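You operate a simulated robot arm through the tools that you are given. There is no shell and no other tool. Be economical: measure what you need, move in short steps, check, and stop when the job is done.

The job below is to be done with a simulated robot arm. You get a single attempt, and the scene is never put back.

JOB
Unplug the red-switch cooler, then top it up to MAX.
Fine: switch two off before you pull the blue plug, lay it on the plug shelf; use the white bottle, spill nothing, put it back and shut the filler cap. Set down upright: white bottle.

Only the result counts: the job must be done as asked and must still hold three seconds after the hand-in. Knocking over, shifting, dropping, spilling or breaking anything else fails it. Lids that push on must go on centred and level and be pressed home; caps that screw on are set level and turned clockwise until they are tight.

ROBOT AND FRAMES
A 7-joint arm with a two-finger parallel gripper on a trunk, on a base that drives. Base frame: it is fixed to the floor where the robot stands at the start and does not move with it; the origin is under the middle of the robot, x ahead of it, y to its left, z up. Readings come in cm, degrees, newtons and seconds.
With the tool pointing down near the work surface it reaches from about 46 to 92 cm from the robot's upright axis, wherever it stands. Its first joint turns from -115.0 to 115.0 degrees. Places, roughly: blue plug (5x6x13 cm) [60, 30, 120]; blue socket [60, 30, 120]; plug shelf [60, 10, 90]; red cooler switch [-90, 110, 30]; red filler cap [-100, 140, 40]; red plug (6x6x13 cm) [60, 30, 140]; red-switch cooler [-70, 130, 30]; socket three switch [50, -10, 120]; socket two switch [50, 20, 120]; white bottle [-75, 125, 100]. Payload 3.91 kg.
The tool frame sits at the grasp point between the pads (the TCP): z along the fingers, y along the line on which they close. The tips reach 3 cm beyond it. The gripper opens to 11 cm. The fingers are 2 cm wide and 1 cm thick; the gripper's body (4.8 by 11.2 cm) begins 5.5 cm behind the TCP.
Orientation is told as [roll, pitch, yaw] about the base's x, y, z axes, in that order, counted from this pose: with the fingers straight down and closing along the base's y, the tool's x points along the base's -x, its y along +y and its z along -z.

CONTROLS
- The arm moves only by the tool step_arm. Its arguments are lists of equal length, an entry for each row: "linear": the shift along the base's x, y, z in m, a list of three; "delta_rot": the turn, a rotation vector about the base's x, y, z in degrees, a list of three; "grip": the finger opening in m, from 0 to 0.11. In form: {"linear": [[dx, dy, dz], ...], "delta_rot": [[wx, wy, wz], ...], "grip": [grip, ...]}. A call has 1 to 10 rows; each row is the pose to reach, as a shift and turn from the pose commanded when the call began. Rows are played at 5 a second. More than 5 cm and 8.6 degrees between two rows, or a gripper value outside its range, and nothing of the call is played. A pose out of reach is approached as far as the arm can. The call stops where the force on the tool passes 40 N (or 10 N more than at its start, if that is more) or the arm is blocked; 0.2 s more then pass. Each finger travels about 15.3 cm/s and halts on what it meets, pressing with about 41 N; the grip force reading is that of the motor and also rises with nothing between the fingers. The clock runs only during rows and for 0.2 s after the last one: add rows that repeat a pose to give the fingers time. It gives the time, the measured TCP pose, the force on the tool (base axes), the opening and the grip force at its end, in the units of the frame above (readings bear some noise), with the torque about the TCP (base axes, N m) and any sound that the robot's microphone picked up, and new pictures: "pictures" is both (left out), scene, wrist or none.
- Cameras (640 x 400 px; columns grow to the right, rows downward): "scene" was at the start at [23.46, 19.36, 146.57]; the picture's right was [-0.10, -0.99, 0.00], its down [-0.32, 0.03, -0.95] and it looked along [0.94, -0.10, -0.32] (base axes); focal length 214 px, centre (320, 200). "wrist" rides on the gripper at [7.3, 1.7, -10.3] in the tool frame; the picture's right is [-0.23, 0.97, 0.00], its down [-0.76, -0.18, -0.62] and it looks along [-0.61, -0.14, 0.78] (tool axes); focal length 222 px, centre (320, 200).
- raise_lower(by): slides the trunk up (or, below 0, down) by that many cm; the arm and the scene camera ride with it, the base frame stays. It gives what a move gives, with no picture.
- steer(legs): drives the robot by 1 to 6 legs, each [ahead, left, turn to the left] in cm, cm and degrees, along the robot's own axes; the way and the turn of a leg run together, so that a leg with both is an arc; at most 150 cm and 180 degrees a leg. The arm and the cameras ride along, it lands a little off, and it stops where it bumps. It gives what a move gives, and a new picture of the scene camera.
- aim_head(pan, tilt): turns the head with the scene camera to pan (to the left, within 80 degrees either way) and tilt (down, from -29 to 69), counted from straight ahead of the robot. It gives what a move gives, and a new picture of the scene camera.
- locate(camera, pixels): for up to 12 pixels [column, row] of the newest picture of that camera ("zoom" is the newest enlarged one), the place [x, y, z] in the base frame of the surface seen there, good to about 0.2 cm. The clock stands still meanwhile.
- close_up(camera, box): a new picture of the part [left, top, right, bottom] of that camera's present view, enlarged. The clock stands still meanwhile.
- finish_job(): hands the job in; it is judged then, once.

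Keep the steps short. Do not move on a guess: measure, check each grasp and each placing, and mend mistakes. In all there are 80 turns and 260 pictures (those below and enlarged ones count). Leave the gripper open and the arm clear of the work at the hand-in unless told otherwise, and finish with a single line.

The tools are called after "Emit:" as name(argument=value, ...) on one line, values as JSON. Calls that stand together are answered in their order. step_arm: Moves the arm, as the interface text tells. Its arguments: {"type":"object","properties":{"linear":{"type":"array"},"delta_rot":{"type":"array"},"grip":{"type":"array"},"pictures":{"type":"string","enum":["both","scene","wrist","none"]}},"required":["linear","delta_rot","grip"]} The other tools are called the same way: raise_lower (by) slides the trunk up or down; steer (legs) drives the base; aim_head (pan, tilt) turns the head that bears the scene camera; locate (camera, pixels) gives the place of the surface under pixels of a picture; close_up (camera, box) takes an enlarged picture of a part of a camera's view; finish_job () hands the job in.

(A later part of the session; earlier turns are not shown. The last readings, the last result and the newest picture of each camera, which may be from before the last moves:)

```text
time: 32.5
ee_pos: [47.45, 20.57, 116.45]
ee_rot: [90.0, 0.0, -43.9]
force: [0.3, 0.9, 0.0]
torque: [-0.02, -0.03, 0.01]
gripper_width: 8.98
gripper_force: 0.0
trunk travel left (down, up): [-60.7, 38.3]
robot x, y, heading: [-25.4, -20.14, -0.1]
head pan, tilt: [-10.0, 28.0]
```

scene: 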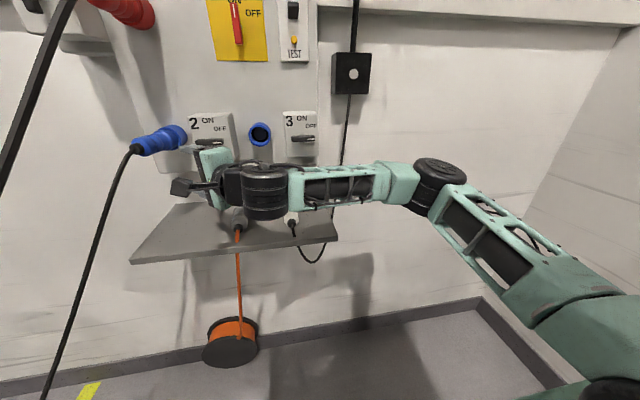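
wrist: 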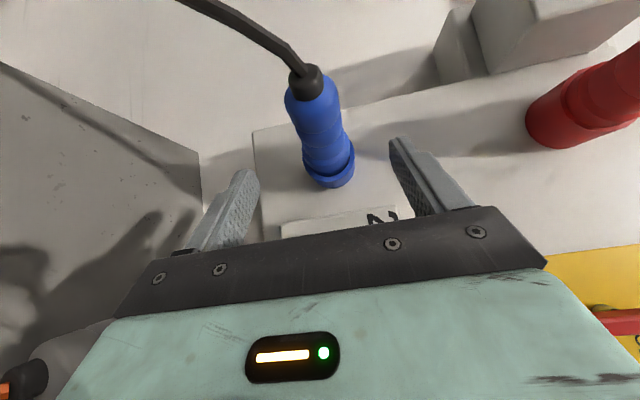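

Pose exact, no reach problem, plug between the fingers. Move in along the pointing direction.

Emit:
step_arm(linear=[[0.016, 0.0155, 0.001], [0.032, 0.031, 0.001], [0.048, 0.0465, 0.001], [0.058, 0.056, 0.001], [0.065, 0.0625, 0.001]], delta_rot=[[0, 0, 0], [0, 0, 0], [0, 0, 0], [0, 0, 0], [0, 0, 0]], grip=[0.09, 0.09, 0.09, 0.09, 0.09], pictures="both")

Emit:
close_up(camera="scene", box=[110, 100, 270, 200])

```text
time: 33.7
ee_pos: [54.04, 26.91, 116.62]
ee_rot: [90.0, 0.0, -43.9]
force: [0.8, -0.6, -0.2]
torque: [-0.01, 0.03, 0.03]
gripper_width: 8.98
gripper_force: 0.1
trunk travel left (down, up): [-60.7, 38.3]
robot x, y, heading: [-24.92, -19.85, -0.2]
head pan, tilt: [-10.0, 28.0]
```

scene: 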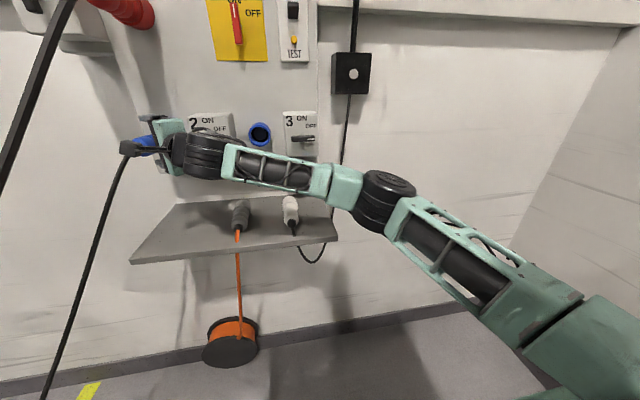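
wrist: 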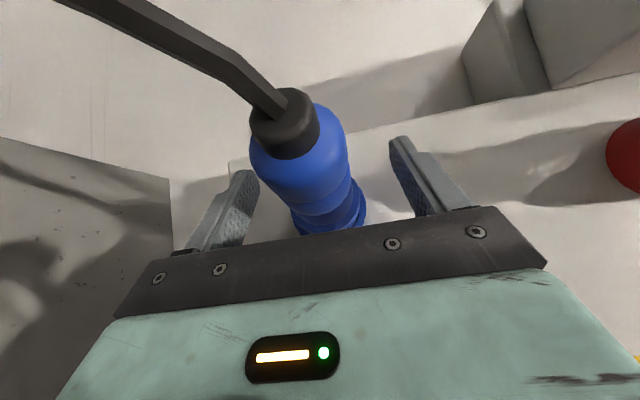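

```text
4.00 times, centred on (190, 150) of scene
```

zoom: 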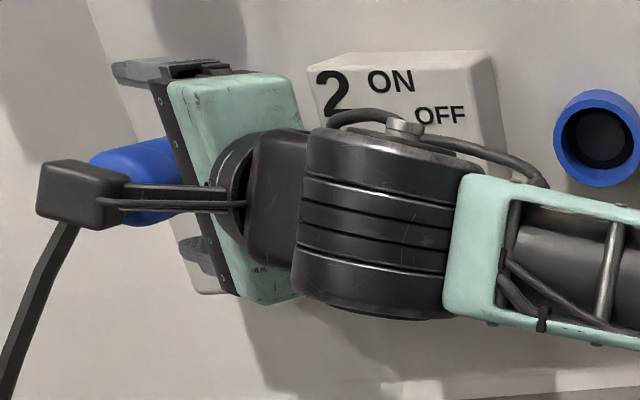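

No contact; plug between the pads. Close.

Emit:
step_arm(linear=[[0, 0, 0], [0, 0, 0], [0, 0, 0], [0, 0, 0]], delta_rot=[[0, 0, 0], [0, 0, 0], [0, 0, 0], [0, 0, 0]], grip=[0.06, 0.03, 0.02, 0.02], pictures="wrist")

```text
time: 34.7
ee_pos: [54.14, 26.88, 116.55]
ee_rot: [89.9, 0.1, -44.0]
force: [-5.6, -4.5, -12.4]
torque: [0.01, 0.59, 0.0]
gripper_width: 4.12
gripper_force: 41.0
trunk travel left (down, up): [-60.7, 38.3]
robot x, y, heading: [-24.93, -19.97, -0.2]
head pan, tilt: [-10.0, 28.0]
```

wrist: 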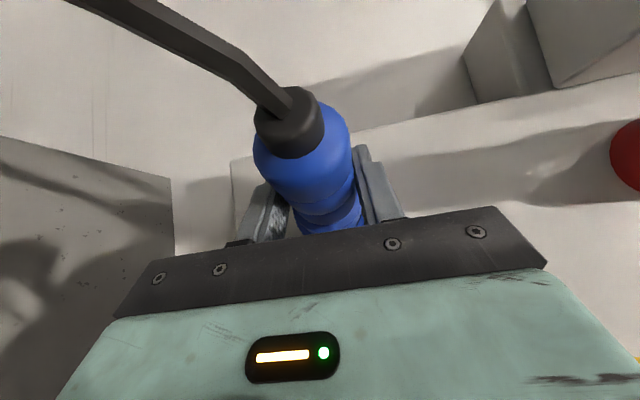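

Gripped at 4.1 cm. Pull straight back along −x.

Emit:
step_arm(linear=[[-0.01, 0, 0], [-0.02, 0, 0], [-0.035, 0, 0], [-0.05, 0, 0], [-0.065, 0, 0]], delta_rot=[[0, 0, 0], [0, 0, 0], [0, 0, 0], [0, 0, 0], [0, 0, 0]], grip=[0.02, 0.02, 0.02, 0.02, 0.02], pictures="both")

```text
time: 35.9
ee_pos: [47.52, 26.9, 116.71]
ee_rot: [89.9, 0.0, -44.0]
force: [0.4, -0.5, -2.2]
torque: [0.06, 0.0, -0.01]
gripper_width: 4.08
gripper_force: 40.9
trunk travel left (down, up): [-60.7, 38.3]
robot x, y, heading: [-24.74, -20.07, -0.2]
head pan, tilt: [-10.0, 28.0]
```

scene: 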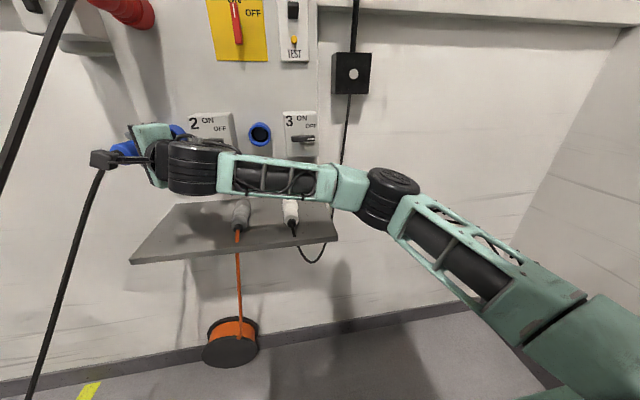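
wrist: 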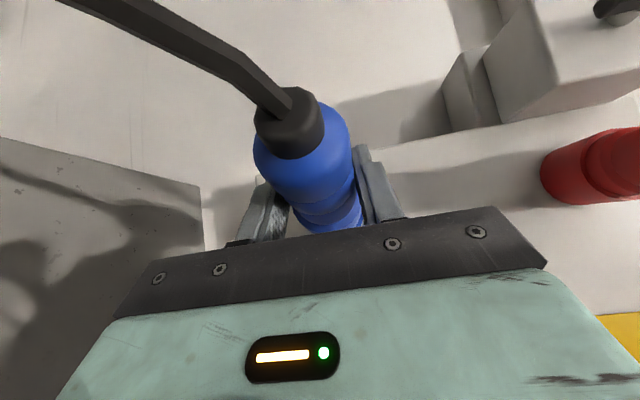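

Unplugged. Pull farther back and to the right, away from cables, before reorienting.

Emit:
step_arm(linear=[[-0.04, 0, 0], [-0.07, -0.03, 0], [-0.085, -0.07, 0], [-0.085, -0.11, 0], [-0.085, -0.13, 0]], delta_rot=[[0, 0, 0], [0, 0, 0], [0, 0, 0], [0, 0, 0], [0, 0, 0]], grip=[0.02, 0.02, 0.02, 0.02, 0.02], pictures="both")

```text
time: 37.1
ee_pos: [39.08, 13.69, 116.64]
ee_rot: [90.1, -0.1, -44.1]
force: [-0.4, 0.2, -1.7]
torque: [0.01, 0.02, -0.02]
gripper_width: 4.09
gripper_force: 41.5
trunk travel left (down, up): [-60.7, 38.3]
robot x, y, heading: [-24.73, -20.13, -0.4]
head pan, tilt: [-10.0, 28.0]
```

scene: 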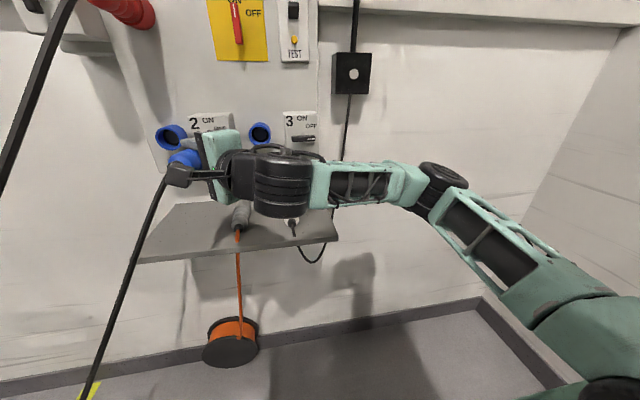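
wrist: 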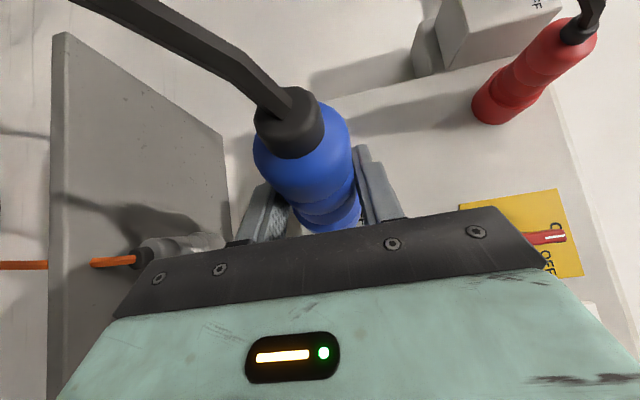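

Free. Rotate about x by −85° so the hand points forward and down, plug staying level.

Emit:
step_arm(linear=[[0, 0, 0], [0, 0, 0], [0, 0, 0], [0, 0, 0], [0, 0, 0], [0, 0, 0], [0, 0, 0], [0, 0, 0], [0, 0, 0], [0, 0, 0]], delta_rot=[[-8.5, 0, 0], [-17, 0, 0], [-25.5, 0, 0], [-34, 0, 0], [-42.5, 0, 0], [-51, 0, 0], [-59.5, 0, 0], [-68, 0, 0], [-76.5, 0, 0], [-85, 0, 0]], grip=[0.02, 0.02, 0.02, 0.02, 0.02, 0.02, 0.02, 0.02, 0.02, 0.02], pictures="both")

```text
time: 39.3
ee_pos: [38.95, 13.73, 116.71]
ee_rot: [6.8, -43.7, -4.8]
force: [0.3, -1.1, -1.5]
torque: [0.02, 0.01, 0.01]
gripper_width: 4.09
gripper_force: 41.3
trunk travel left (down, up): [-60.7, 38.3]
robot x, y, heading: [-25.25, -20.32, -0.1]
head pan, tilt: [-10.0, 28.0]
```

scene: 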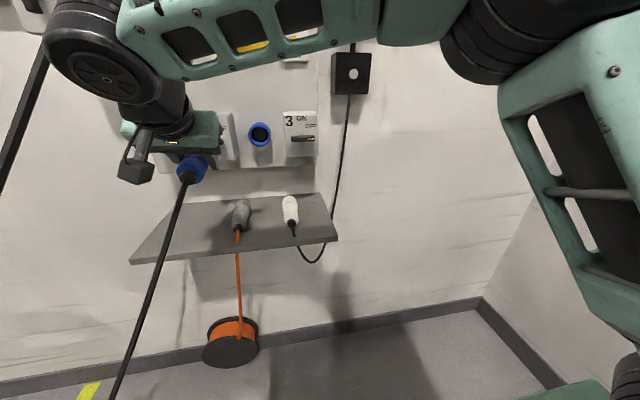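
wrist: 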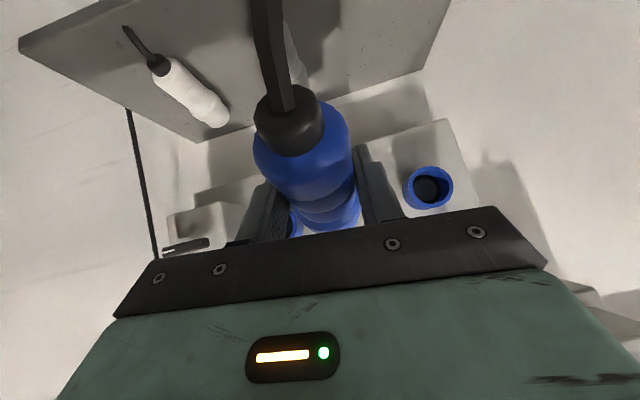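

Check how level the plug hangs.

Emit:
close_up(camera="scene", box=[110, 110, 270, 210])

Emit:
locate(camera="wrist", pixels=[[290, 135], [305, 165], [315, 190], [325, 215], [262, 150], [348, 150], [288, 110], [268, 60]])

Emit:
locate(camera="scene", pixels=[[145, 255], [170, 225], [190, 205], [200, 250], [220, 220], [243, 215], [237, 205], [241, 228], [180, 240], [215, 240]])

```text
4.00 times, centred on (190, 160) of scene
```

zoom: 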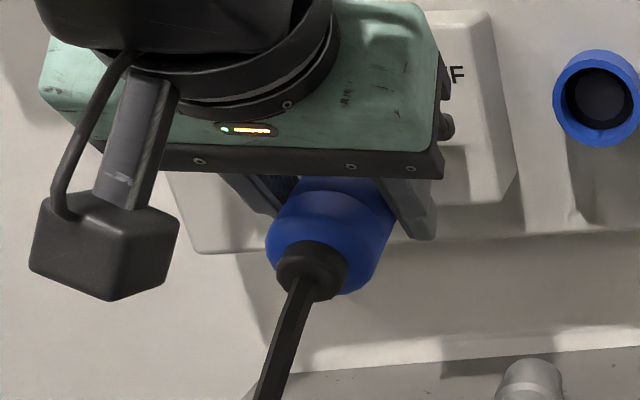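

```text
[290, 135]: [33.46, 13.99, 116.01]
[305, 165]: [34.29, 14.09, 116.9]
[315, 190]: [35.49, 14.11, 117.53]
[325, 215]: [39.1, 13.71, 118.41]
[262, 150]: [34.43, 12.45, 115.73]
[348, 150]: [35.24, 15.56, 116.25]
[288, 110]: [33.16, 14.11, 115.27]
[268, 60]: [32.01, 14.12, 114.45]
```

```text
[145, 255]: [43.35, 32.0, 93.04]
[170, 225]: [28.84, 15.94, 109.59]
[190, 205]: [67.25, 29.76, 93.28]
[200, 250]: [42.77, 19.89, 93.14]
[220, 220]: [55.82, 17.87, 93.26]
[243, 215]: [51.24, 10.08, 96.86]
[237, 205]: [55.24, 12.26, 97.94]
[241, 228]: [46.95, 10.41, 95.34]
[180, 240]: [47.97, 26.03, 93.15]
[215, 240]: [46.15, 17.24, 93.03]
```

The nose is ~10° up. I locate the wrist joint relative to the thick cable before moving over the shelf's free area (y≈22).

Emit:
locate(camera="scene", pixels=[[100, 70], [48, 60], [75, 100], [30, 90], [12, 150], [130, 175]])

```text
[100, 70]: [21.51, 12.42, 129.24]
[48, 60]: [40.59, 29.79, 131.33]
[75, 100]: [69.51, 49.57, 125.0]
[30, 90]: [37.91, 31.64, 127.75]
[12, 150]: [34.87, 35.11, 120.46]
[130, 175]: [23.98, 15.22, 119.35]
```

Clear. Level the plug and shift left to y 22, then lower with the trunk.

Emit:
step_arm(linear=[[0, 0.03, 0], [0, 0.06, 0], [0, 0.083, 0], [0, 0.083, 0]], delta_rot=[[-2.5, 4, 0], [-4.9, 8, 0], [-4.9, 8, 0], [-4.9, 8, 0]], grip=[0.02, 0.02, 0.02, 0.02], pictures="none")

Emit:
raise_lower(by=-14)

Emit:
step_arm(linear=[[0.04, 0, 0], [0.08, 0, 0], [0.13, 0, 0], [0.13, 0, 0]], delta_rot=[[0, 0, 0], [0, 0, 0], [0, 0, 0], [0, 0, 0]], grip=[0.02, 0.02, 0.02, 0.02], pictures="both")

```text
time: 40.3
ee_pos: [39.1, 22.28, 116.68]
ee_rot: [0.0, -36.0, -0.2]
force: [-0.1, 0.0, -1.9]
torque: [0.0, -0.01, 0.05]
gripper_width: 4.11
gripper_force: 40.9
trunk travel left (down, up): [-60.7, 38.3]
robot x, y, heading: [-25.06, -20.2, -0.0]
head pan, tilt: [-10.0, 28.0]
```

```text
time: 41.9
ee_pos: [38.99, 22.33, 102.64]
ee_rot: [0.1, -36.0, -0.4]
force: [0.3, 0.0, -1.3]
torque: [-0.03, 0.01, 0.02]
gripper_width: 4.11
gripper_force: 41.2
trunk travel left (down, up): [-46.7, 52.3]
robot x, y, heading: [-24.79, -20.28, -0.4]
head pan, tilt: [-10.0, 28.0]
```

```text
time: 42.9
ee_pos: [49.2, 20.33, 101.25]
ee_rot: [0.1, -35.9, -0.5]
force: [1.2, -0.6, -0.3]
torque: [0.01, 0.01, -0.04]
gripper_width: 4.11
gripper_force: 40.5
out of reach, approached as far as the arm can: row 2, 3, 4
trunk travel left (down, up): [-46.7, 52.3]
robot x, y, heading: [-24.69, -20.15, -0.4]
head pan, tilt: [-10.0, 28.0]
```

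scene: 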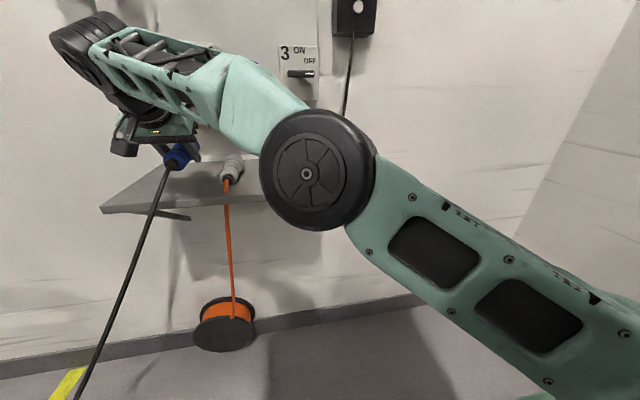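
wrist: 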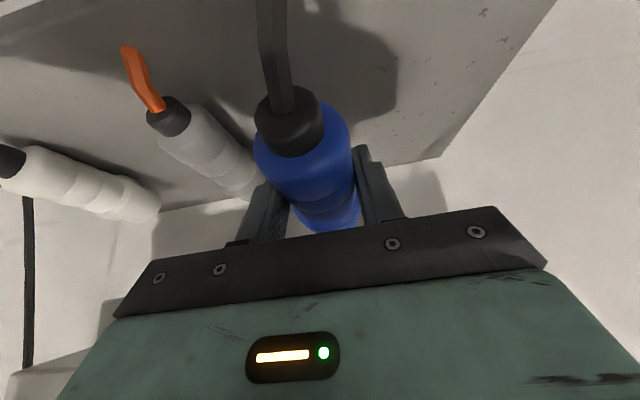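

Close to the desired place; the arm is stretched. I check elbow clearance from the shelf, then drive 3 cm ahead and lower with the trunk.

Emit:
locate(camera="scene", pixels=[[307, 173], [310, 225], [265, 180], [240, 130], [175, 120], [230, 165], [180, 165]])

Emit:
steer(legs=[[3, 0.5, 0]])

```text
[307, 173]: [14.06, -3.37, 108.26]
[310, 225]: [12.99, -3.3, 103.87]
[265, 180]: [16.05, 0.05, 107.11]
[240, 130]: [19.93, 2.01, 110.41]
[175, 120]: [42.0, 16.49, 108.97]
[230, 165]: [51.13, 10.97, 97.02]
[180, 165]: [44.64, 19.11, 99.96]
```

```text
time: 43.8
ee_pos: [52.05, 20.99, 101.34]
ee_rot: [0.1, -35.9, -0.4]
force: [-1.1, -0.9, -2.2]
torque: [0.02, 0.02, 0.04]
gripper_width: 4.1
gripper_force: 40.9
trunk travel left (down, up): [-46.7, 52.3]
robot x, y, heading: [-21.89, -19.63, 0.1]
head pan, tilt: [-10.0, 28.0]
```

scene: 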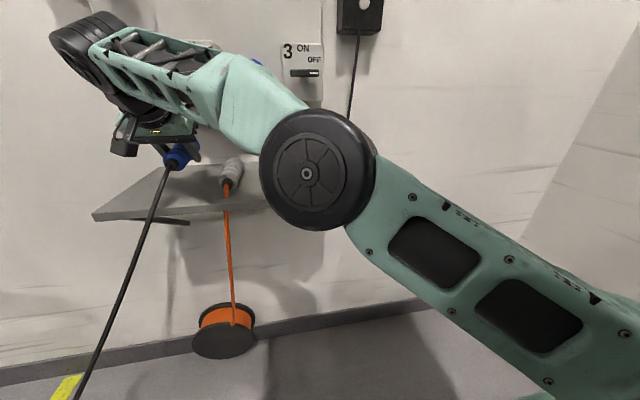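

Elbow far from shelf (x 14). Lower 4.3 cm, then look.

Emit:
raise_lower(by=-4.4)

Emit:
close_up(camera="scene", box=[90, 80, 250, 180])

Emit:
close_up(camera="wrist", box=[160, 0, 480, 240])

```text
time: 44.6
ee_pos: [52.1, 20.86, 96.86]
ee_rot: [0.1, -35.9, -0.4]
force: [-0.7, -0.5, -0.8]
torque: [0.01, -0.01, -0.02]
gripper_width: 4.11
gripper_force: 40.6
trunk travel left (down, up): [-42.3, 56.7]
robot x, y, heading: [-21.83, -19.58, -0.0]
head pan, tilt: [-10.0, 28.0]
```

```text
4.00 times, centred on (170, 130) of scene
```

zoom: 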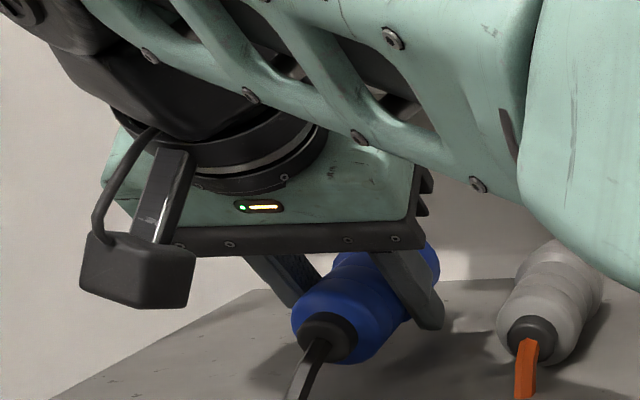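

```text
1.67 times, centred on (320, 120) of wrist
```

zoom: 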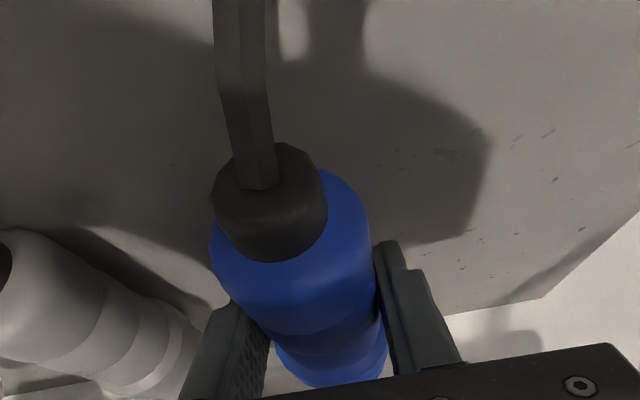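

Still ~0.6 cm above. Lower gently until contact.

Emit:
raise_lower(by=-0.6)

Emit:
raise_lower(by=-0.3)

```text
time: 45.2
ee_pos: [52.1, 21.03, 96.37]
ee_rot: [0.1, -35.9, -0.4]
force: [0.2, -0.3, -1.7]
torque: [0.01, 0.0, 0.01]
gripper_width: 4.12
gripper_force: 41.1
trunk travel left (down, up): [-41.7, 57.3]
robot x, y, heading: [-22.21, -19.74, -0.1]
head pan, tilt: [-10.0, 28.0]
```

```text
time: 45.7
ee_pos: [52.11, 20.86, 95.95]
ee_rot: [0.2, -36.0, -0.4]
force: [0.2, 0.6, -0.8]
torque: [-0.05, 0.0, 0.0]
gripper_width: 4.12
gripper_force: 40.9
trunk travel left (down, up): [-41.4, 57.6]
robot x, y, heading: [-22.38, -19.89, -0.2]
head pan, tilt: [-10.0, 28.0]
```

Emit:
raise_lower(by=-0.3)

Emit:
raise_lower(by=-0.3)

Emit:
close_up(camera="scene", box=[90, 80, 250, 180])

```text
time: 46.2
ee_pos: [52.13, 21.0, 95.95]
ee_rot: [0.4, -36.2, -0.5]
force: [3.1, 5.7, 16.2]
torque: [-0.25, -0.23, -0.01]
gripper_width: 4.09
gripper_force: 41.1
trunk travel left (down, up): [-41.1, 57.9]
robot x, y, heading: [-21.9, -19.83, -0.1]
head pan, tilt: [-10.0, 28.0]
```

```text
time: 46.9
ee_pos: [52.06, 20.91, 96.08]
ee_rot: [0.7, -36.6, -0.7]
force: [-1.6, 0.8, 5.6]
torque: [-0.19, -0.01, -0.04]
gripper_width: 4.12
gripper_force: 40.5
trunk travel left (down, up): [-40.8, 58.2]
robot x, y, heading: [-22.13, -19.88, -0.3]
head pan, tilt: [-10.0, 28.0]
stopped: the force on the tool passed its limit at 41 N (the readings are from after the stop); the commanded pose is now the measured one
```

```text
4.00 times, centred on (170, 130) of scene
```

zoom: 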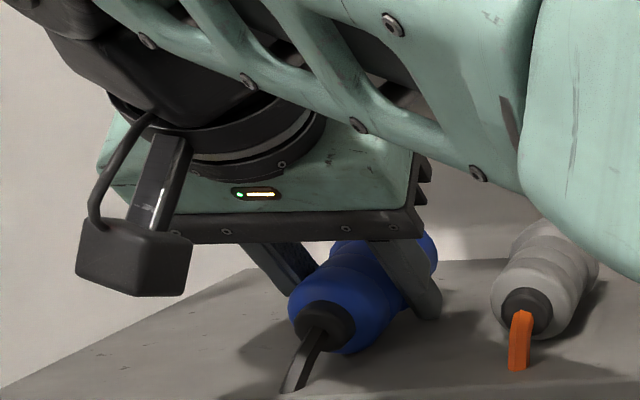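

Contact with the shelf (16–40 N). Release slowly.

Emit:
step_arm(linear=[[0, 0, 0], [0, 0, 0], [0, 0, 0], [0, 0, 0], [0, 0, 0]], delta_rot=[[0, 0, 0], [0, 0, 0], [0, 0, 0], [0, 0, 0], [0, 0, 0]], grip=[0.043, 0.046, 0.05, 0.057, 0.06], pictures="wrist")

Emit:
close_up(camera="scene", box=[90, 80, 250, 180])

```text
time: 48.1
ee_pos: [52.02, 21.13, 95.98]
ee_rot: [0.7, -36.6, -0.5]
force: [-2.9, 12.6, 13.5]
torque: [-0.05, -0.06, 0.09]
gripper_width: 5.37
gripper_force: 0.1
trunk travel left (down, up): [-40.8, 58.2]
robot x, y, heading: [-22.27, -19.62, -0.4]
head pan, tilt: [-10.0, 28.0]
```

wrist: 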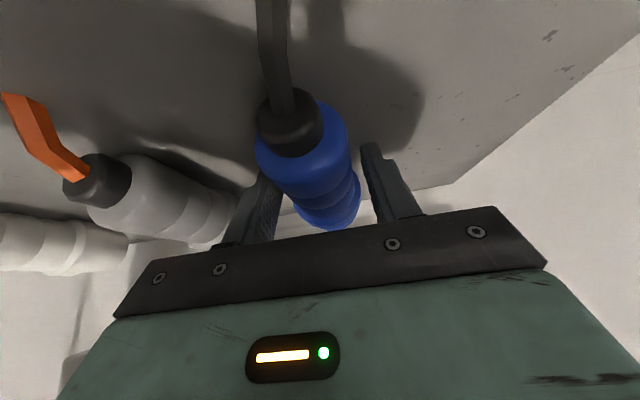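

```text
4.00 times, centred on (170, 130) of scene
```

zoom: 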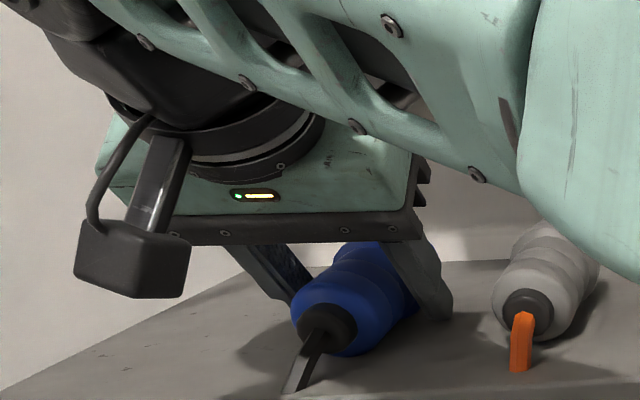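

Plug rests on the shelf; fingertips rub on the shelf. Raise a little, open more, then lift out.

Emit:
raise_lower(by=0.7)

Emit:
step_arm(linear=[[0, 0, 0], [0, 0, 0], [0, 0, 0]], delta_rot=[[0, 0, 0], [0, 0, 0], [0, 0, 0]], grip=[0.06, 0.065, 0.065], pictures="wrist")

Emit:
raise_lower(by=8)

Emit:
step_arm(linear=[[0, 0, 0]], delta_rot=[[0, 0, 0]], grip=[0.065], pictures="both")

```text
time: 48.6
ee_pos: [52.19, 20.71, 96.48]
ee_rot: [0.4, -36.4, -0.5]
force: [-0.1, 0.1, -0.1]
torque: [0.0, 0.01, 0.02]
gripper_width: 6.0
gripper_force: 0.1
trunk travel left (down, up): [-41.5, 57.5]
robot x, y, heading: [-22.17, -19.74, -0.2]
head pan, tilt: [-10.0, 28.0]
```

```text
time: 49.4
ee_pos: [51.99, 20.85, 96.7]
ee_rot: [0.7, -36.4, -0.6]
force: [0.0, 0.2, -0.7]
torque: [0.03, -0.02, -0.01]
gripper_width: 6.51
gripper_force: 0.1
trunk travel left (down, up): [-41.5, 57.5]
robot x, y, heading: [-21.82, -19.8, -0.2]
head pan, tilt: [-10.0, 28.0]
```

wrist: 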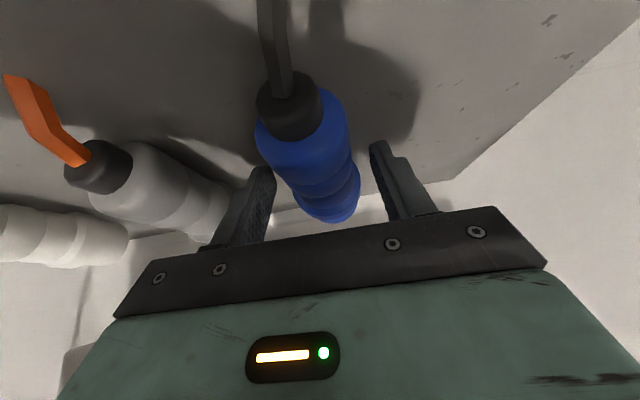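

```text
time: 50.6
ee_pos: [52.15, 21.03, 104.55]
ee_rot: [0.6, -36.4, -0.5]
force: [0.5, 0.6, 0.2]
torque: [-0.03, -0.01, 0.0]
gripper_width: 6.51
gripper_force: 0.1
trunk travel left (down, up): [-49.5, 49.5]
robot x, y, heading: [-21.82, -19.96, -0.4]
head pan, tilt: [-10.0, 28.0]
```

```text
time: 51.0
ee_pos: [52.07, 20.86, 104.58]
ee_rot: [0.6, -36.4, -0.6]
force: [-0.9, -0.7, 0.0]
torque: [0.02, 0.01, 0.0]
gripper_width: 6.5
gripper_force: 0.0
trunk travel left (down, up): [-49.5, 49.5]
robot x, y, heading: [-21.84, -19.79, -0.2]
head pan, tilt: [-10.0, 28.0]
```

scene: 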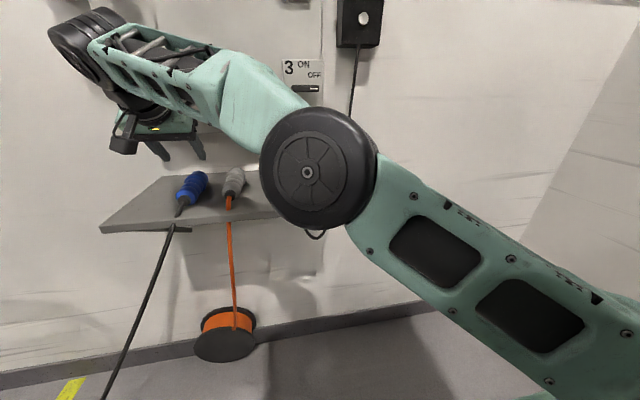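
wrist: 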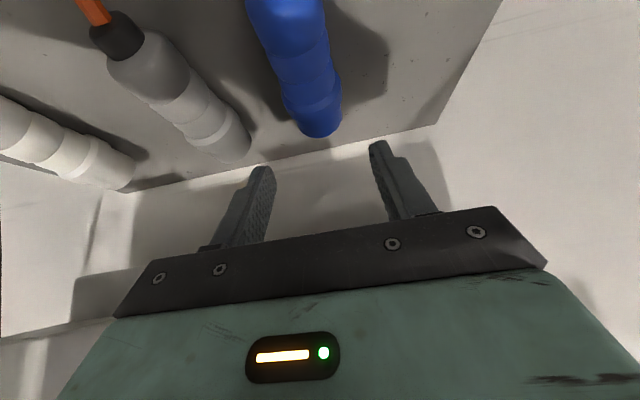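

Plug lies on the shelf. Retract the arm and turn the head left to look for the cooler.

Emit:
step_arm(linear=[[-0.04, -0.02, 0.02], [-0.08, -0.04, 0.03], [-0.12, -0.06, 0.04], [-0.16, -0.09, 0.04], [-0.2, -0.12, 0.04], [-0.22, -0.15, 0.04]], delta_rot=[[0, 0, 0], [0, 0, 0], [0, 0, 0], [0, 0, 0], [0, 0, 0], [0, 0, 0]], grip=[0.065, 0.065, 0.065, 0.065, 0.065, 0.065], pictures="none")

Emit:
aim_head(pan=50, tilt=30)

Emit:
aim_head(pan=80, tilt=30)

```text
time: 52.4
ee_pos: [30.16, 5.82, 108.61]
ee_rot: [0.5, -36.4, -0.6]
force: [-0.6, 0.0, -0.4]
torque: [0.01, -0.01, -0.01]
gripper_width: 6.52
gripper_force: 0.0
trunk travel left (down, up): [-49.5, 49.5]
robot x, y, heading: [-21.7, -19.93, -0.1]
head pan, tilt: [-10.0, 28.0]
```

```text
time: 53.7
ee_pos: [30.33, 5.92, 108.58]
ee_rot: [0.5, -36.3, -0.6]
force: [-0.6, -1.5, -0.3]
torque: [-0.01, -0.01, -0.02]
gripper_width: 6.51
gripper_force: 0.0
trunk travel left (down, up): [-49.5, 49.5]
robot x, y, heading: [-21.79, -19.65, -0.3]
head pan, tilt: [50.0, 30.0]
```

scene: 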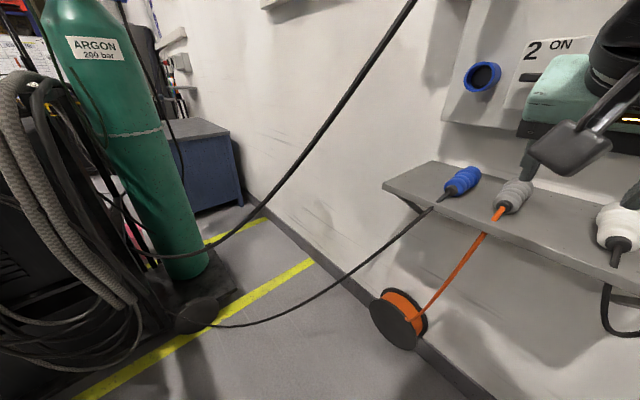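

```text
time: 54.6
ee_pos: [30.18, 5.86, 108.6]
ee_rot: [0.6, -36.4, -0.6]
force: [0.5, -0.1, -0.5]
torque: [0.0, 0.01, 0.06]
gripper_width: 6.5
gripper_force: 0.0
trunk travel left (down, up): [-49.5, 49.5]
robot x, y, heading: [-22.27, -19.65, -0.3]
head pan, tilt: [80.0, 30.0]
```

scene: 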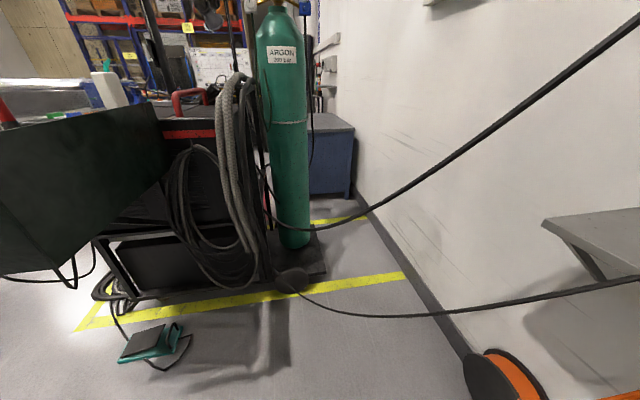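

I see the welding cart. Measure its extents before driving.

Emit:
locate(camera="scene", pixels=[[150, 345], [125, 297], [60, 270], [160, 130], [20, 130], [115, 90], [0, 115], [290, 275], [100, 240], [80, 330], [190, 150], [240, 280]])

Emit:
close_up(camera="scene", box=[0, 40, 320, 240])

```text
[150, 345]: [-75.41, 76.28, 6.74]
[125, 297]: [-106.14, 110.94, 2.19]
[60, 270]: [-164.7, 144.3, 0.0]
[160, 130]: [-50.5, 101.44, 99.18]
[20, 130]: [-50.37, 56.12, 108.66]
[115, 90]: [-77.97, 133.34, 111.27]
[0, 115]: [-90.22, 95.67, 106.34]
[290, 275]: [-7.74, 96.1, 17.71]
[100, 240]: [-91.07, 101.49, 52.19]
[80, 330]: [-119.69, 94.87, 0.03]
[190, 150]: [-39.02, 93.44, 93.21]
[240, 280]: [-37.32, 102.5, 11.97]
```

```text
2.00 times, centred on (160, 140) of scene
```

zoom: 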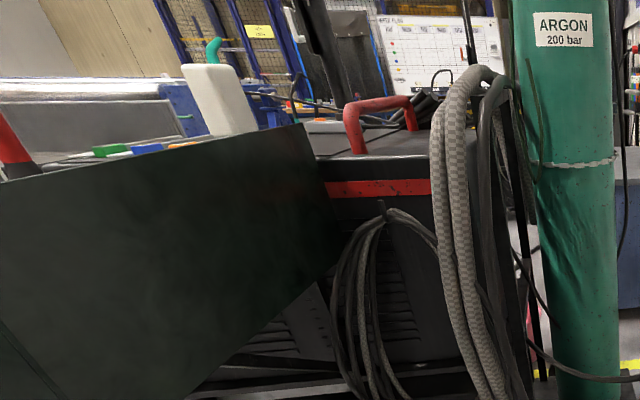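

The cart's front (filler cap, switch) seems to face −x. Turn the robot 90° left in place to see more (sweep radius ~65 cm, nearest thing at ~80 cm).

Emit:
steer(legs=[[-5, 0, 0], [0, 0, 100]])

Emit:
aim_head(pan=45, tilt=25)

Emit:
aim_head(pan=0, tilt=30)

```text
time: 59.7
ee_pos: [-60.32, 28.04, 108.64]
ee_rot: [0.6, -36.6, 98.2]
force: [-0.3, 0.0, -0.4]
torque: [-0.01, -0.01, 0.03]
gripper_width: 6.51
gripper_force: 0.0
trunk travel left (down, up): [-49.5, 49.5]
robot x, y, heading: [-26.95, -19.56, 98.7]
head pan, tilt: [80.0, 30.0]
```

scene: 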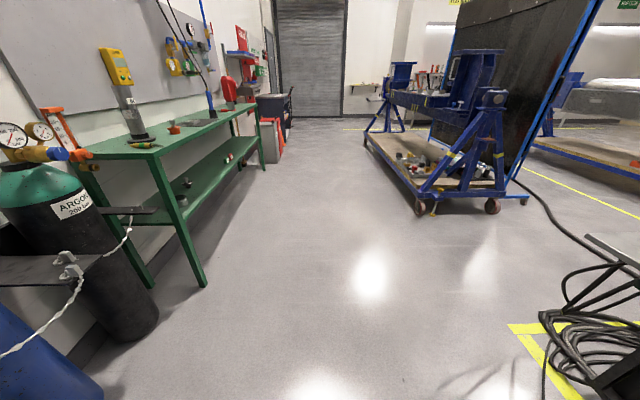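

```text
time: 60.8
ee_pos: [-60.18, 28.11, 108.59]
ee_rot: [0.6, -36.5, 98.3]
force: [-0.4, -1.0, 0.1]
torque: [-0.04, -0.05, -0.03]
gripper_width: 6.49
gripper_force: 0.0
trunk travel left (down, up): [-49.5, 49.5]
robot x, y, heading: [-27.15, -19.73, 98.4]
head pan, tilt: [45.0, 25.0]
```

scene: 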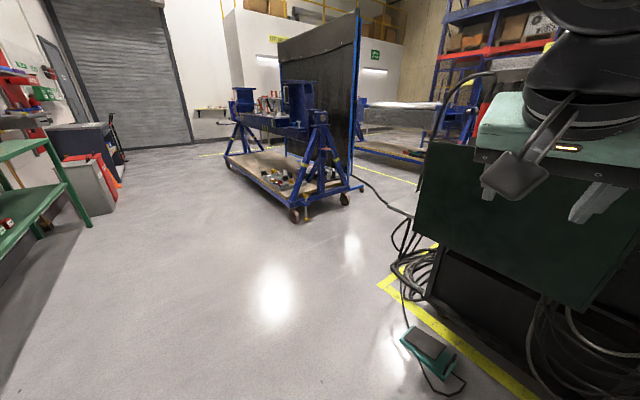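

```text
time: 61.9
ee_pos: [-60.22, 28.02, 108.67]
ee_rot: [0.6, -36.5, 98.2]
force: [-0.4, -0.3, 0.8]
torque: [0.03, 0.02, 0.01]
gripper_width: 6.51
gripper_force: 0.1
trunk travel left (down, up): [-49.5, 49.5]
robot x, y, heading: [-27.15, -19.37, 98.7]
head pan, tilt: [0.0, 30.0]
```

scene: 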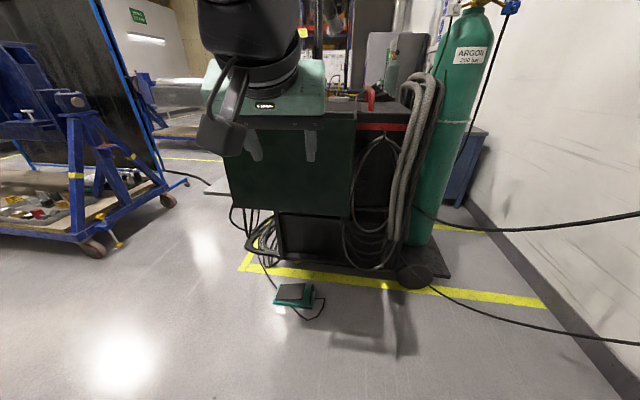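

Open floor to the −x side. Measure the trolley, cart front and hose positions for the drive.

Emit:
locate(camera="scene", pixels=[[95, 250], [165, 203], [200, 180], [243, 270], [295, 295], [230, 190], [210, 190], [345, 110], [395, 55], [350, 215], [255, 245], [72, 240]])

Emit:
close_up(camera="scene", box=[180, 60, 460, 330])

```text
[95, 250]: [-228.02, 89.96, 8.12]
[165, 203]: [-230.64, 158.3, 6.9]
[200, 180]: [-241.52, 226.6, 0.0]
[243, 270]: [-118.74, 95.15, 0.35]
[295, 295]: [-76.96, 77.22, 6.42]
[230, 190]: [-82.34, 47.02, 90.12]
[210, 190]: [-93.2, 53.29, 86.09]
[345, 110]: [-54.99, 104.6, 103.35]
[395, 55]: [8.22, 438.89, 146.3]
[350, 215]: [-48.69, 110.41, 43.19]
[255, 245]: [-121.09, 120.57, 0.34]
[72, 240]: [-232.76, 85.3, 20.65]
```

```text
1.48 times, centred on (320, 195) of scene
```

zoom: 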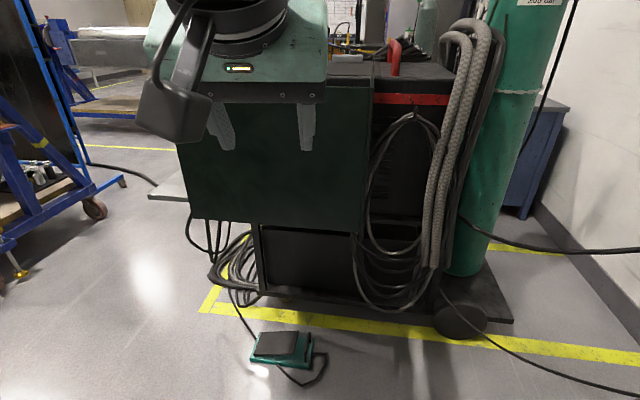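

Path is clear: strafe left (−x) 148 cm, turn back to face +x, then strafe left along y to stand in front of the cart's front.

Emit:
steer(legs=[[0, 149, 0], [0, 0, -98.7], [0, 130, 0]])

Emit:
aim_head(pan=10, tilt=35)

```text
time: 71.0
ee_pos: [-174.16, 19.49, 108.54]
ee_rot: [0.4, -36.5, 65.4]
force: [0.8, 0.9, 0.1]
torque: [0.0, -0.01, 0.01]
gripper_width: 6.5
gripper_force: 0.1
trunk travel left (down, up): [-49.5, 49.5]
robot x, y, heading: [-172.14, -38.65, 65.8]
head pan, tilt: [0.0, 30.0]
stopped in leg 2: the robot was blocked; the commanded pose is now the measured one
```

scene: 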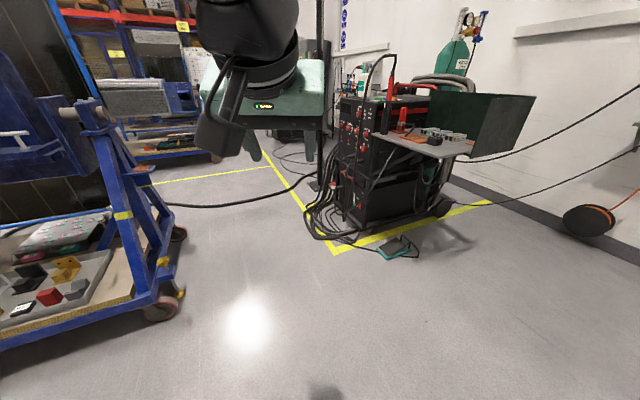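

```text
time: 71.7
ee_pos: [-174.24, 19.48, 108.53]
ee_rot: [0.6, -36.3, 65.4]
force: [-0.3, 0.6, 1.1]
torque: [-0.01, -0.02, -0.01]
gripper_width: 6.5
gripper_force: 0.0
trunk travel left (down, up): [-49.5, 49.5]
robot x, y, heading: [-172.25, -38.83, 65.7]
head pan, tilt: [10.0, 35.0]
```

scene: 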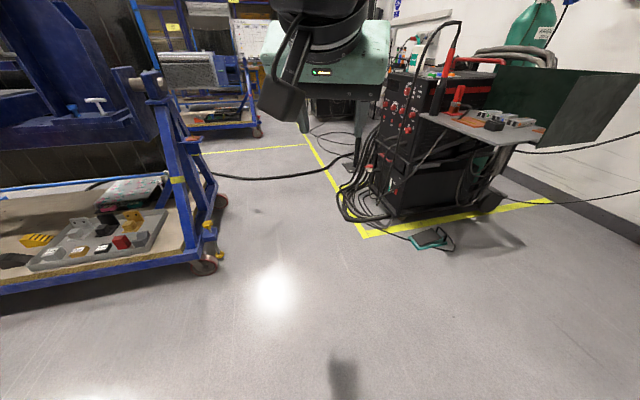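

Something blocked the turn on the right rear (the bench). Move ahead/left out of it, then finish the turn.

Emit:
steer(legs=[[44, 28, 0], [0, 0, -65.8]])

Emit:
aim_head(pan=35, tilt=35)

```text
time: 77.6
ee_pos: [-127.86, 40.28, 108.58]
ee_rot: [0.5, -36.4, 0.8]
force: [-0.4, -0.9, 0.8]
torque: [0.01, 0.01, -0.01]
gripper_width: 6.51
gripper_force: 0.0
trunk travel left (down, up): [-49.5, 49.5]
robot x, y, heading: [-179.21, 13.74, 1.3]
head pan, tilt: [10.0, 35.0]
```

scene: 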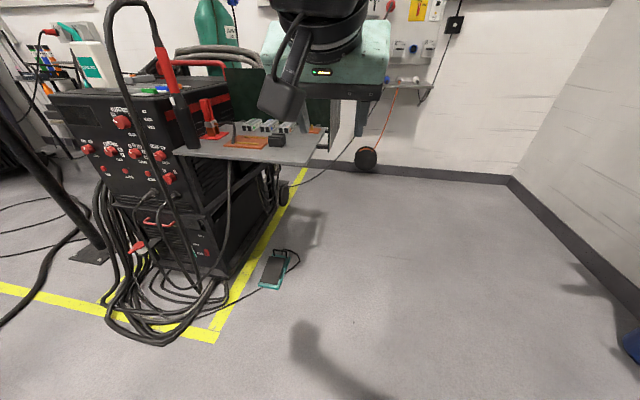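

```text
time: 78.5
ee_pos: [-127.79, 40.4, 108.48]
ee_rot: [0.5, -36.4, 1.0]
force: [-0.3, -0.1, 0.7]
torque: [0.03, 0.0, 0.0]
gripper_width: 6.5
gripper_force: 0.1
trunk travel left (down, up): [-49.5, 49.5]
robot x, y, heading: [-179.65, 13.8, 1.4]
head pan, tilt: [35.0, 35.0]
```

scene: 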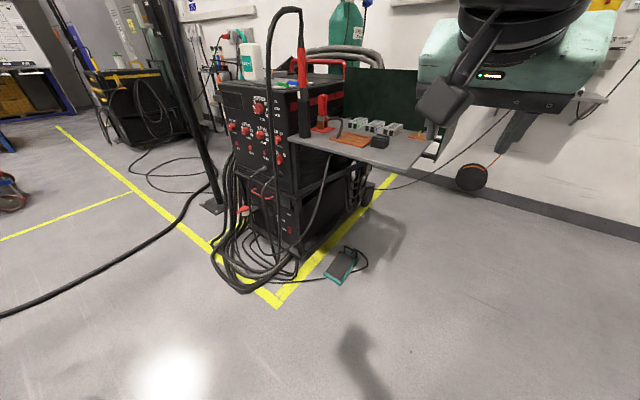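

Now the cart front is visible. Enlarge it and measure.

Emit:
close_up(camera="scene", box=[195, 20, 355, 120])

Emit:
close_up(camera="scene", box=[205, 140, 365, 240])

Emit:
locate(camera="scene", pixels=[[248, 60], [243, 70], [250, 40], [225, 100], [272, 190], [290, 230], [259, 190], [207, 195], [302, 50], [270, 30], [335, 150], [235, 280]])

```text
4.00 times, centred on (275, 70) of scene
```

zoom: 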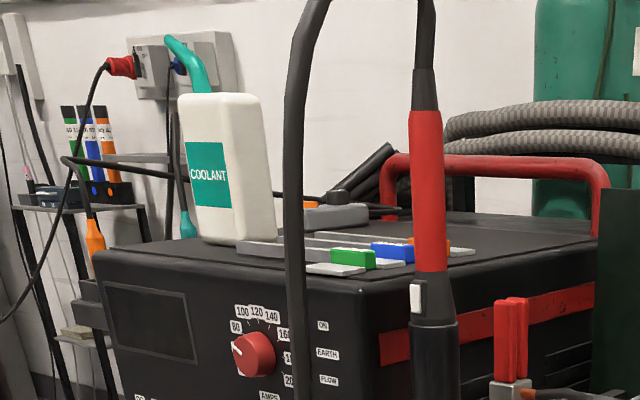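

```text
4.00 times, centred on (285, 190) of scene
```

zoom: 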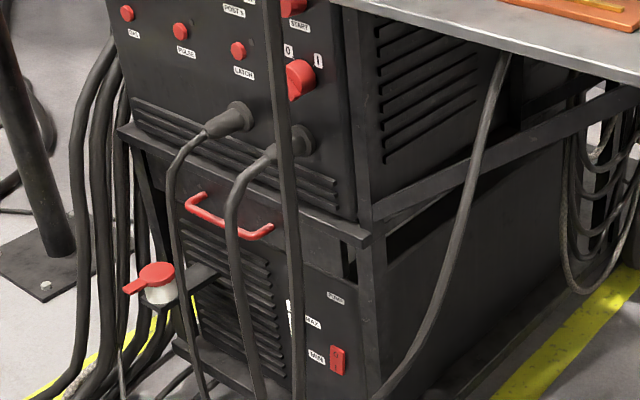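

```text
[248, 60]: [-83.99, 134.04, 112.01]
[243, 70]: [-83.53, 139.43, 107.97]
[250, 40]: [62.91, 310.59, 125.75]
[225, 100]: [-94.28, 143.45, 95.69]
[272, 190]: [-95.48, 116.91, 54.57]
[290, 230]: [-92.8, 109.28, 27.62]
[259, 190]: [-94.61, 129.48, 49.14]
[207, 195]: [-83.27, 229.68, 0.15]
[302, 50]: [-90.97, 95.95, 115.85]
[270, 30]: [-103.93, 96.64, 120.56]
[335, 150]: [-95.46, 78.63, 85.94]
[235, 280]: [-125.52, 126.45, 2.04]
```

I see the white COOLANT bottle on top (x≈−84, y≈136), the filler neck with the red hinged cap at lower left, and cables around. Drive in front of it: 101 cm left, a little ahead.

Emit:
steer(legs=[[2, 101, -1.3]])

Emit:
aim_head(pan=0, tilt=45)

```text
time: 83.7
ee_pos: [-127.54, 139.54, 108.64]
ee_rot: [0.4, -36.3, 0.6]
force: [0.0, -0.4, -0.1]
torque: [0.03, -0.01, 0.01]
gripper_width: 6.51
gripper_force: 0.0
trunk travel left (down, up): [-49.5, 49.5]
robot x, y, heading: [-179.17, 112.92, 0.9]
head pan, tilt: [35.0, 35.0]
```

scene: 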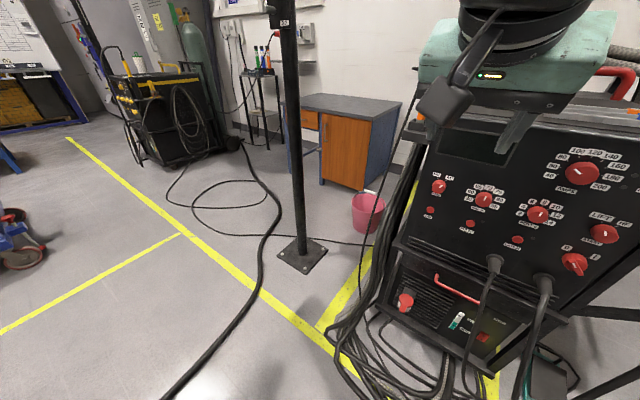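

```text
time: 84.7
ee_pos: [-127.42, 139.65, 108.45]
ee_rot: [0.5, -36.4, 0.6]
force: [-1.3, 0.6, -0.3]
torque: [0.02, -0.02, 0.05]
gripper_width: 6.5
gripper_force: 0.0
trunk travel left (down, up): [-49.5, 49.5]
robot x, y, heading: [-178.99, 113.02, 0.9]
head pan, tilt: [0.0, 45.0]
```

scene: 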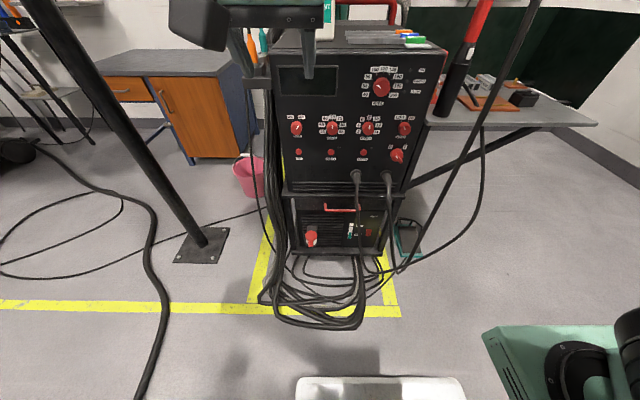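

Great view. Enlarge cooler front and the bottle area.

Emit:
close_up(camera="scene", box=[280, 190, 400, 265])

Emit:
locate(camera="scene", pixels=[[311, 228], [309, 233], [312, 240], [306, 241], [349, 230], [376, 230], [330, 240], [285, 230], [352, 180], [362, 240], [340, 206], [275, 190]])

Emit:
aim_head(pan=0, tilt=22)

```text
5.33 times, centred on (340, 228) of scene
```

zoom: 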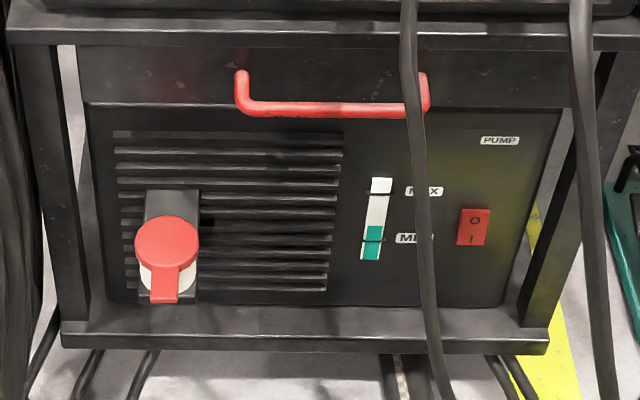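

```text
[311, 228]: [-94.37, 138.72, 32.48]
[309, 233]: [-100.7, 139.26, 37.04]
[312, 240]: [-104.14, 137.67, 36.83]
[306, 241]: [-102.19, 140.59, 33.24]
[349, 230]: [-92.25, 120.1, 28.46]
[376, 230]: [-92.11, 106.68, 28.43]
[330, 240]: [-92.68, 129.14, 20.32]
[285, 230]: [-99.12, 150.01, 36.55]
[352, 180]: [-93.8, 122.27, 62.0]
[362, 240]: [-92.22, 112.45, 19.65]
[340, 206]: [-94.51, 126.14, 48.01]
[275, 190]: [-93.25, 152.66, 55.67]
```

```text
time: 85.5
ee_pos: [-127.5, 139.53, 108.64]
ee_rot: [0.5, -36.4, 0.6]
force: [-0.3, 0.1, -0.9]
torque: [0.04, -0.03, -0.02]
gripper_width: 6.51
gripper_force: 0.0
trunk travel left (down, up): [-49.5, 49.5]
robot x, y, heading: [-179.22, 112.97, 0.8]
head pan, tilt: [0.0, 22.0]
```

scene: 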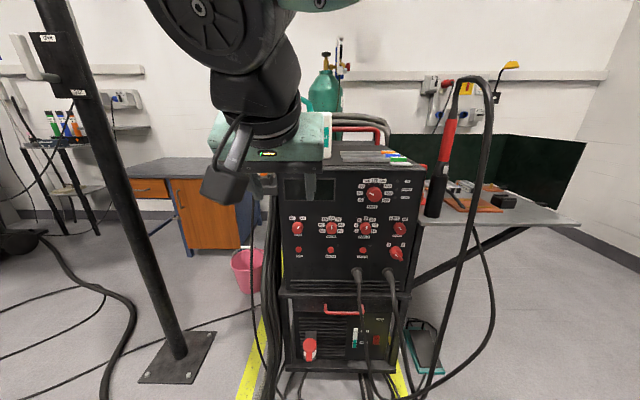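

Filler cap: disc centre (−100.7, 139.3, 37), tab toward the robot at (−104, 138, 37); gauge at MIN. Now I turn the tool to horizontal so the wrist camera sees the bottle.

Emit:
step_arm(linear=[[0, -0.01, 0], [0, -0.02, 0], [0, -0.03, 0], [0, -0.03, 0], [0, -0.03, 0], [0, -0.03, 0], [0, -0.03, 0]], delta_rot=[[0, -7.7, 0], [0, -15.4, 0], [0, -23, 0], [0, -30.7, 0], [0, -38.4, 0], [0, -46, 0], [0, -53.5, 0]], grip=[0.08, 0.1, 0.1, 0.1, 0.1, 0.1, 0.1], pictures="both")

```text
time: 87.2
ee_pos: [-127.48, 136.55, 108.59]
ee_rot: [-98.0, -89.4, 98.7]
force: [0.1, -0.1, 1.1]
torque: [-0.02, -0.01, -0.02]
gripper_width: 10.0
gripper_force: 0.1
trunk travel left (down, up): [-49.5, 49.5]
robot x, y, heading: [-179.2, 112.72, 0.8]
head pan, tilt: [0.0, 22.0]
```

scene: 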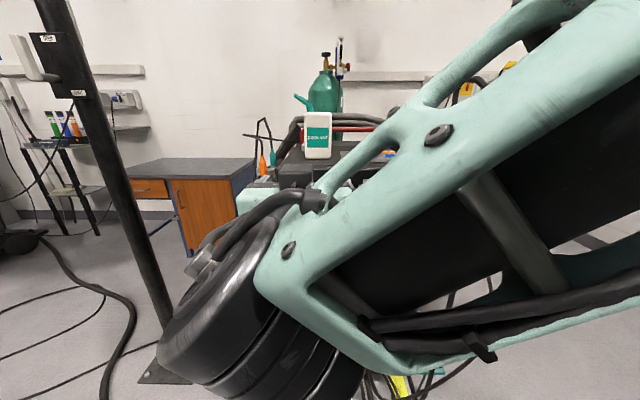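
wrist: 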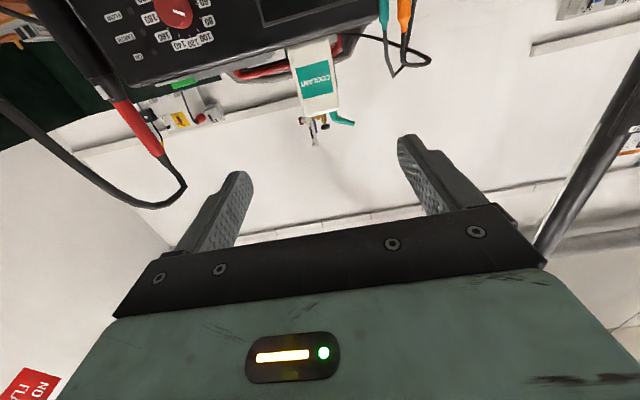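

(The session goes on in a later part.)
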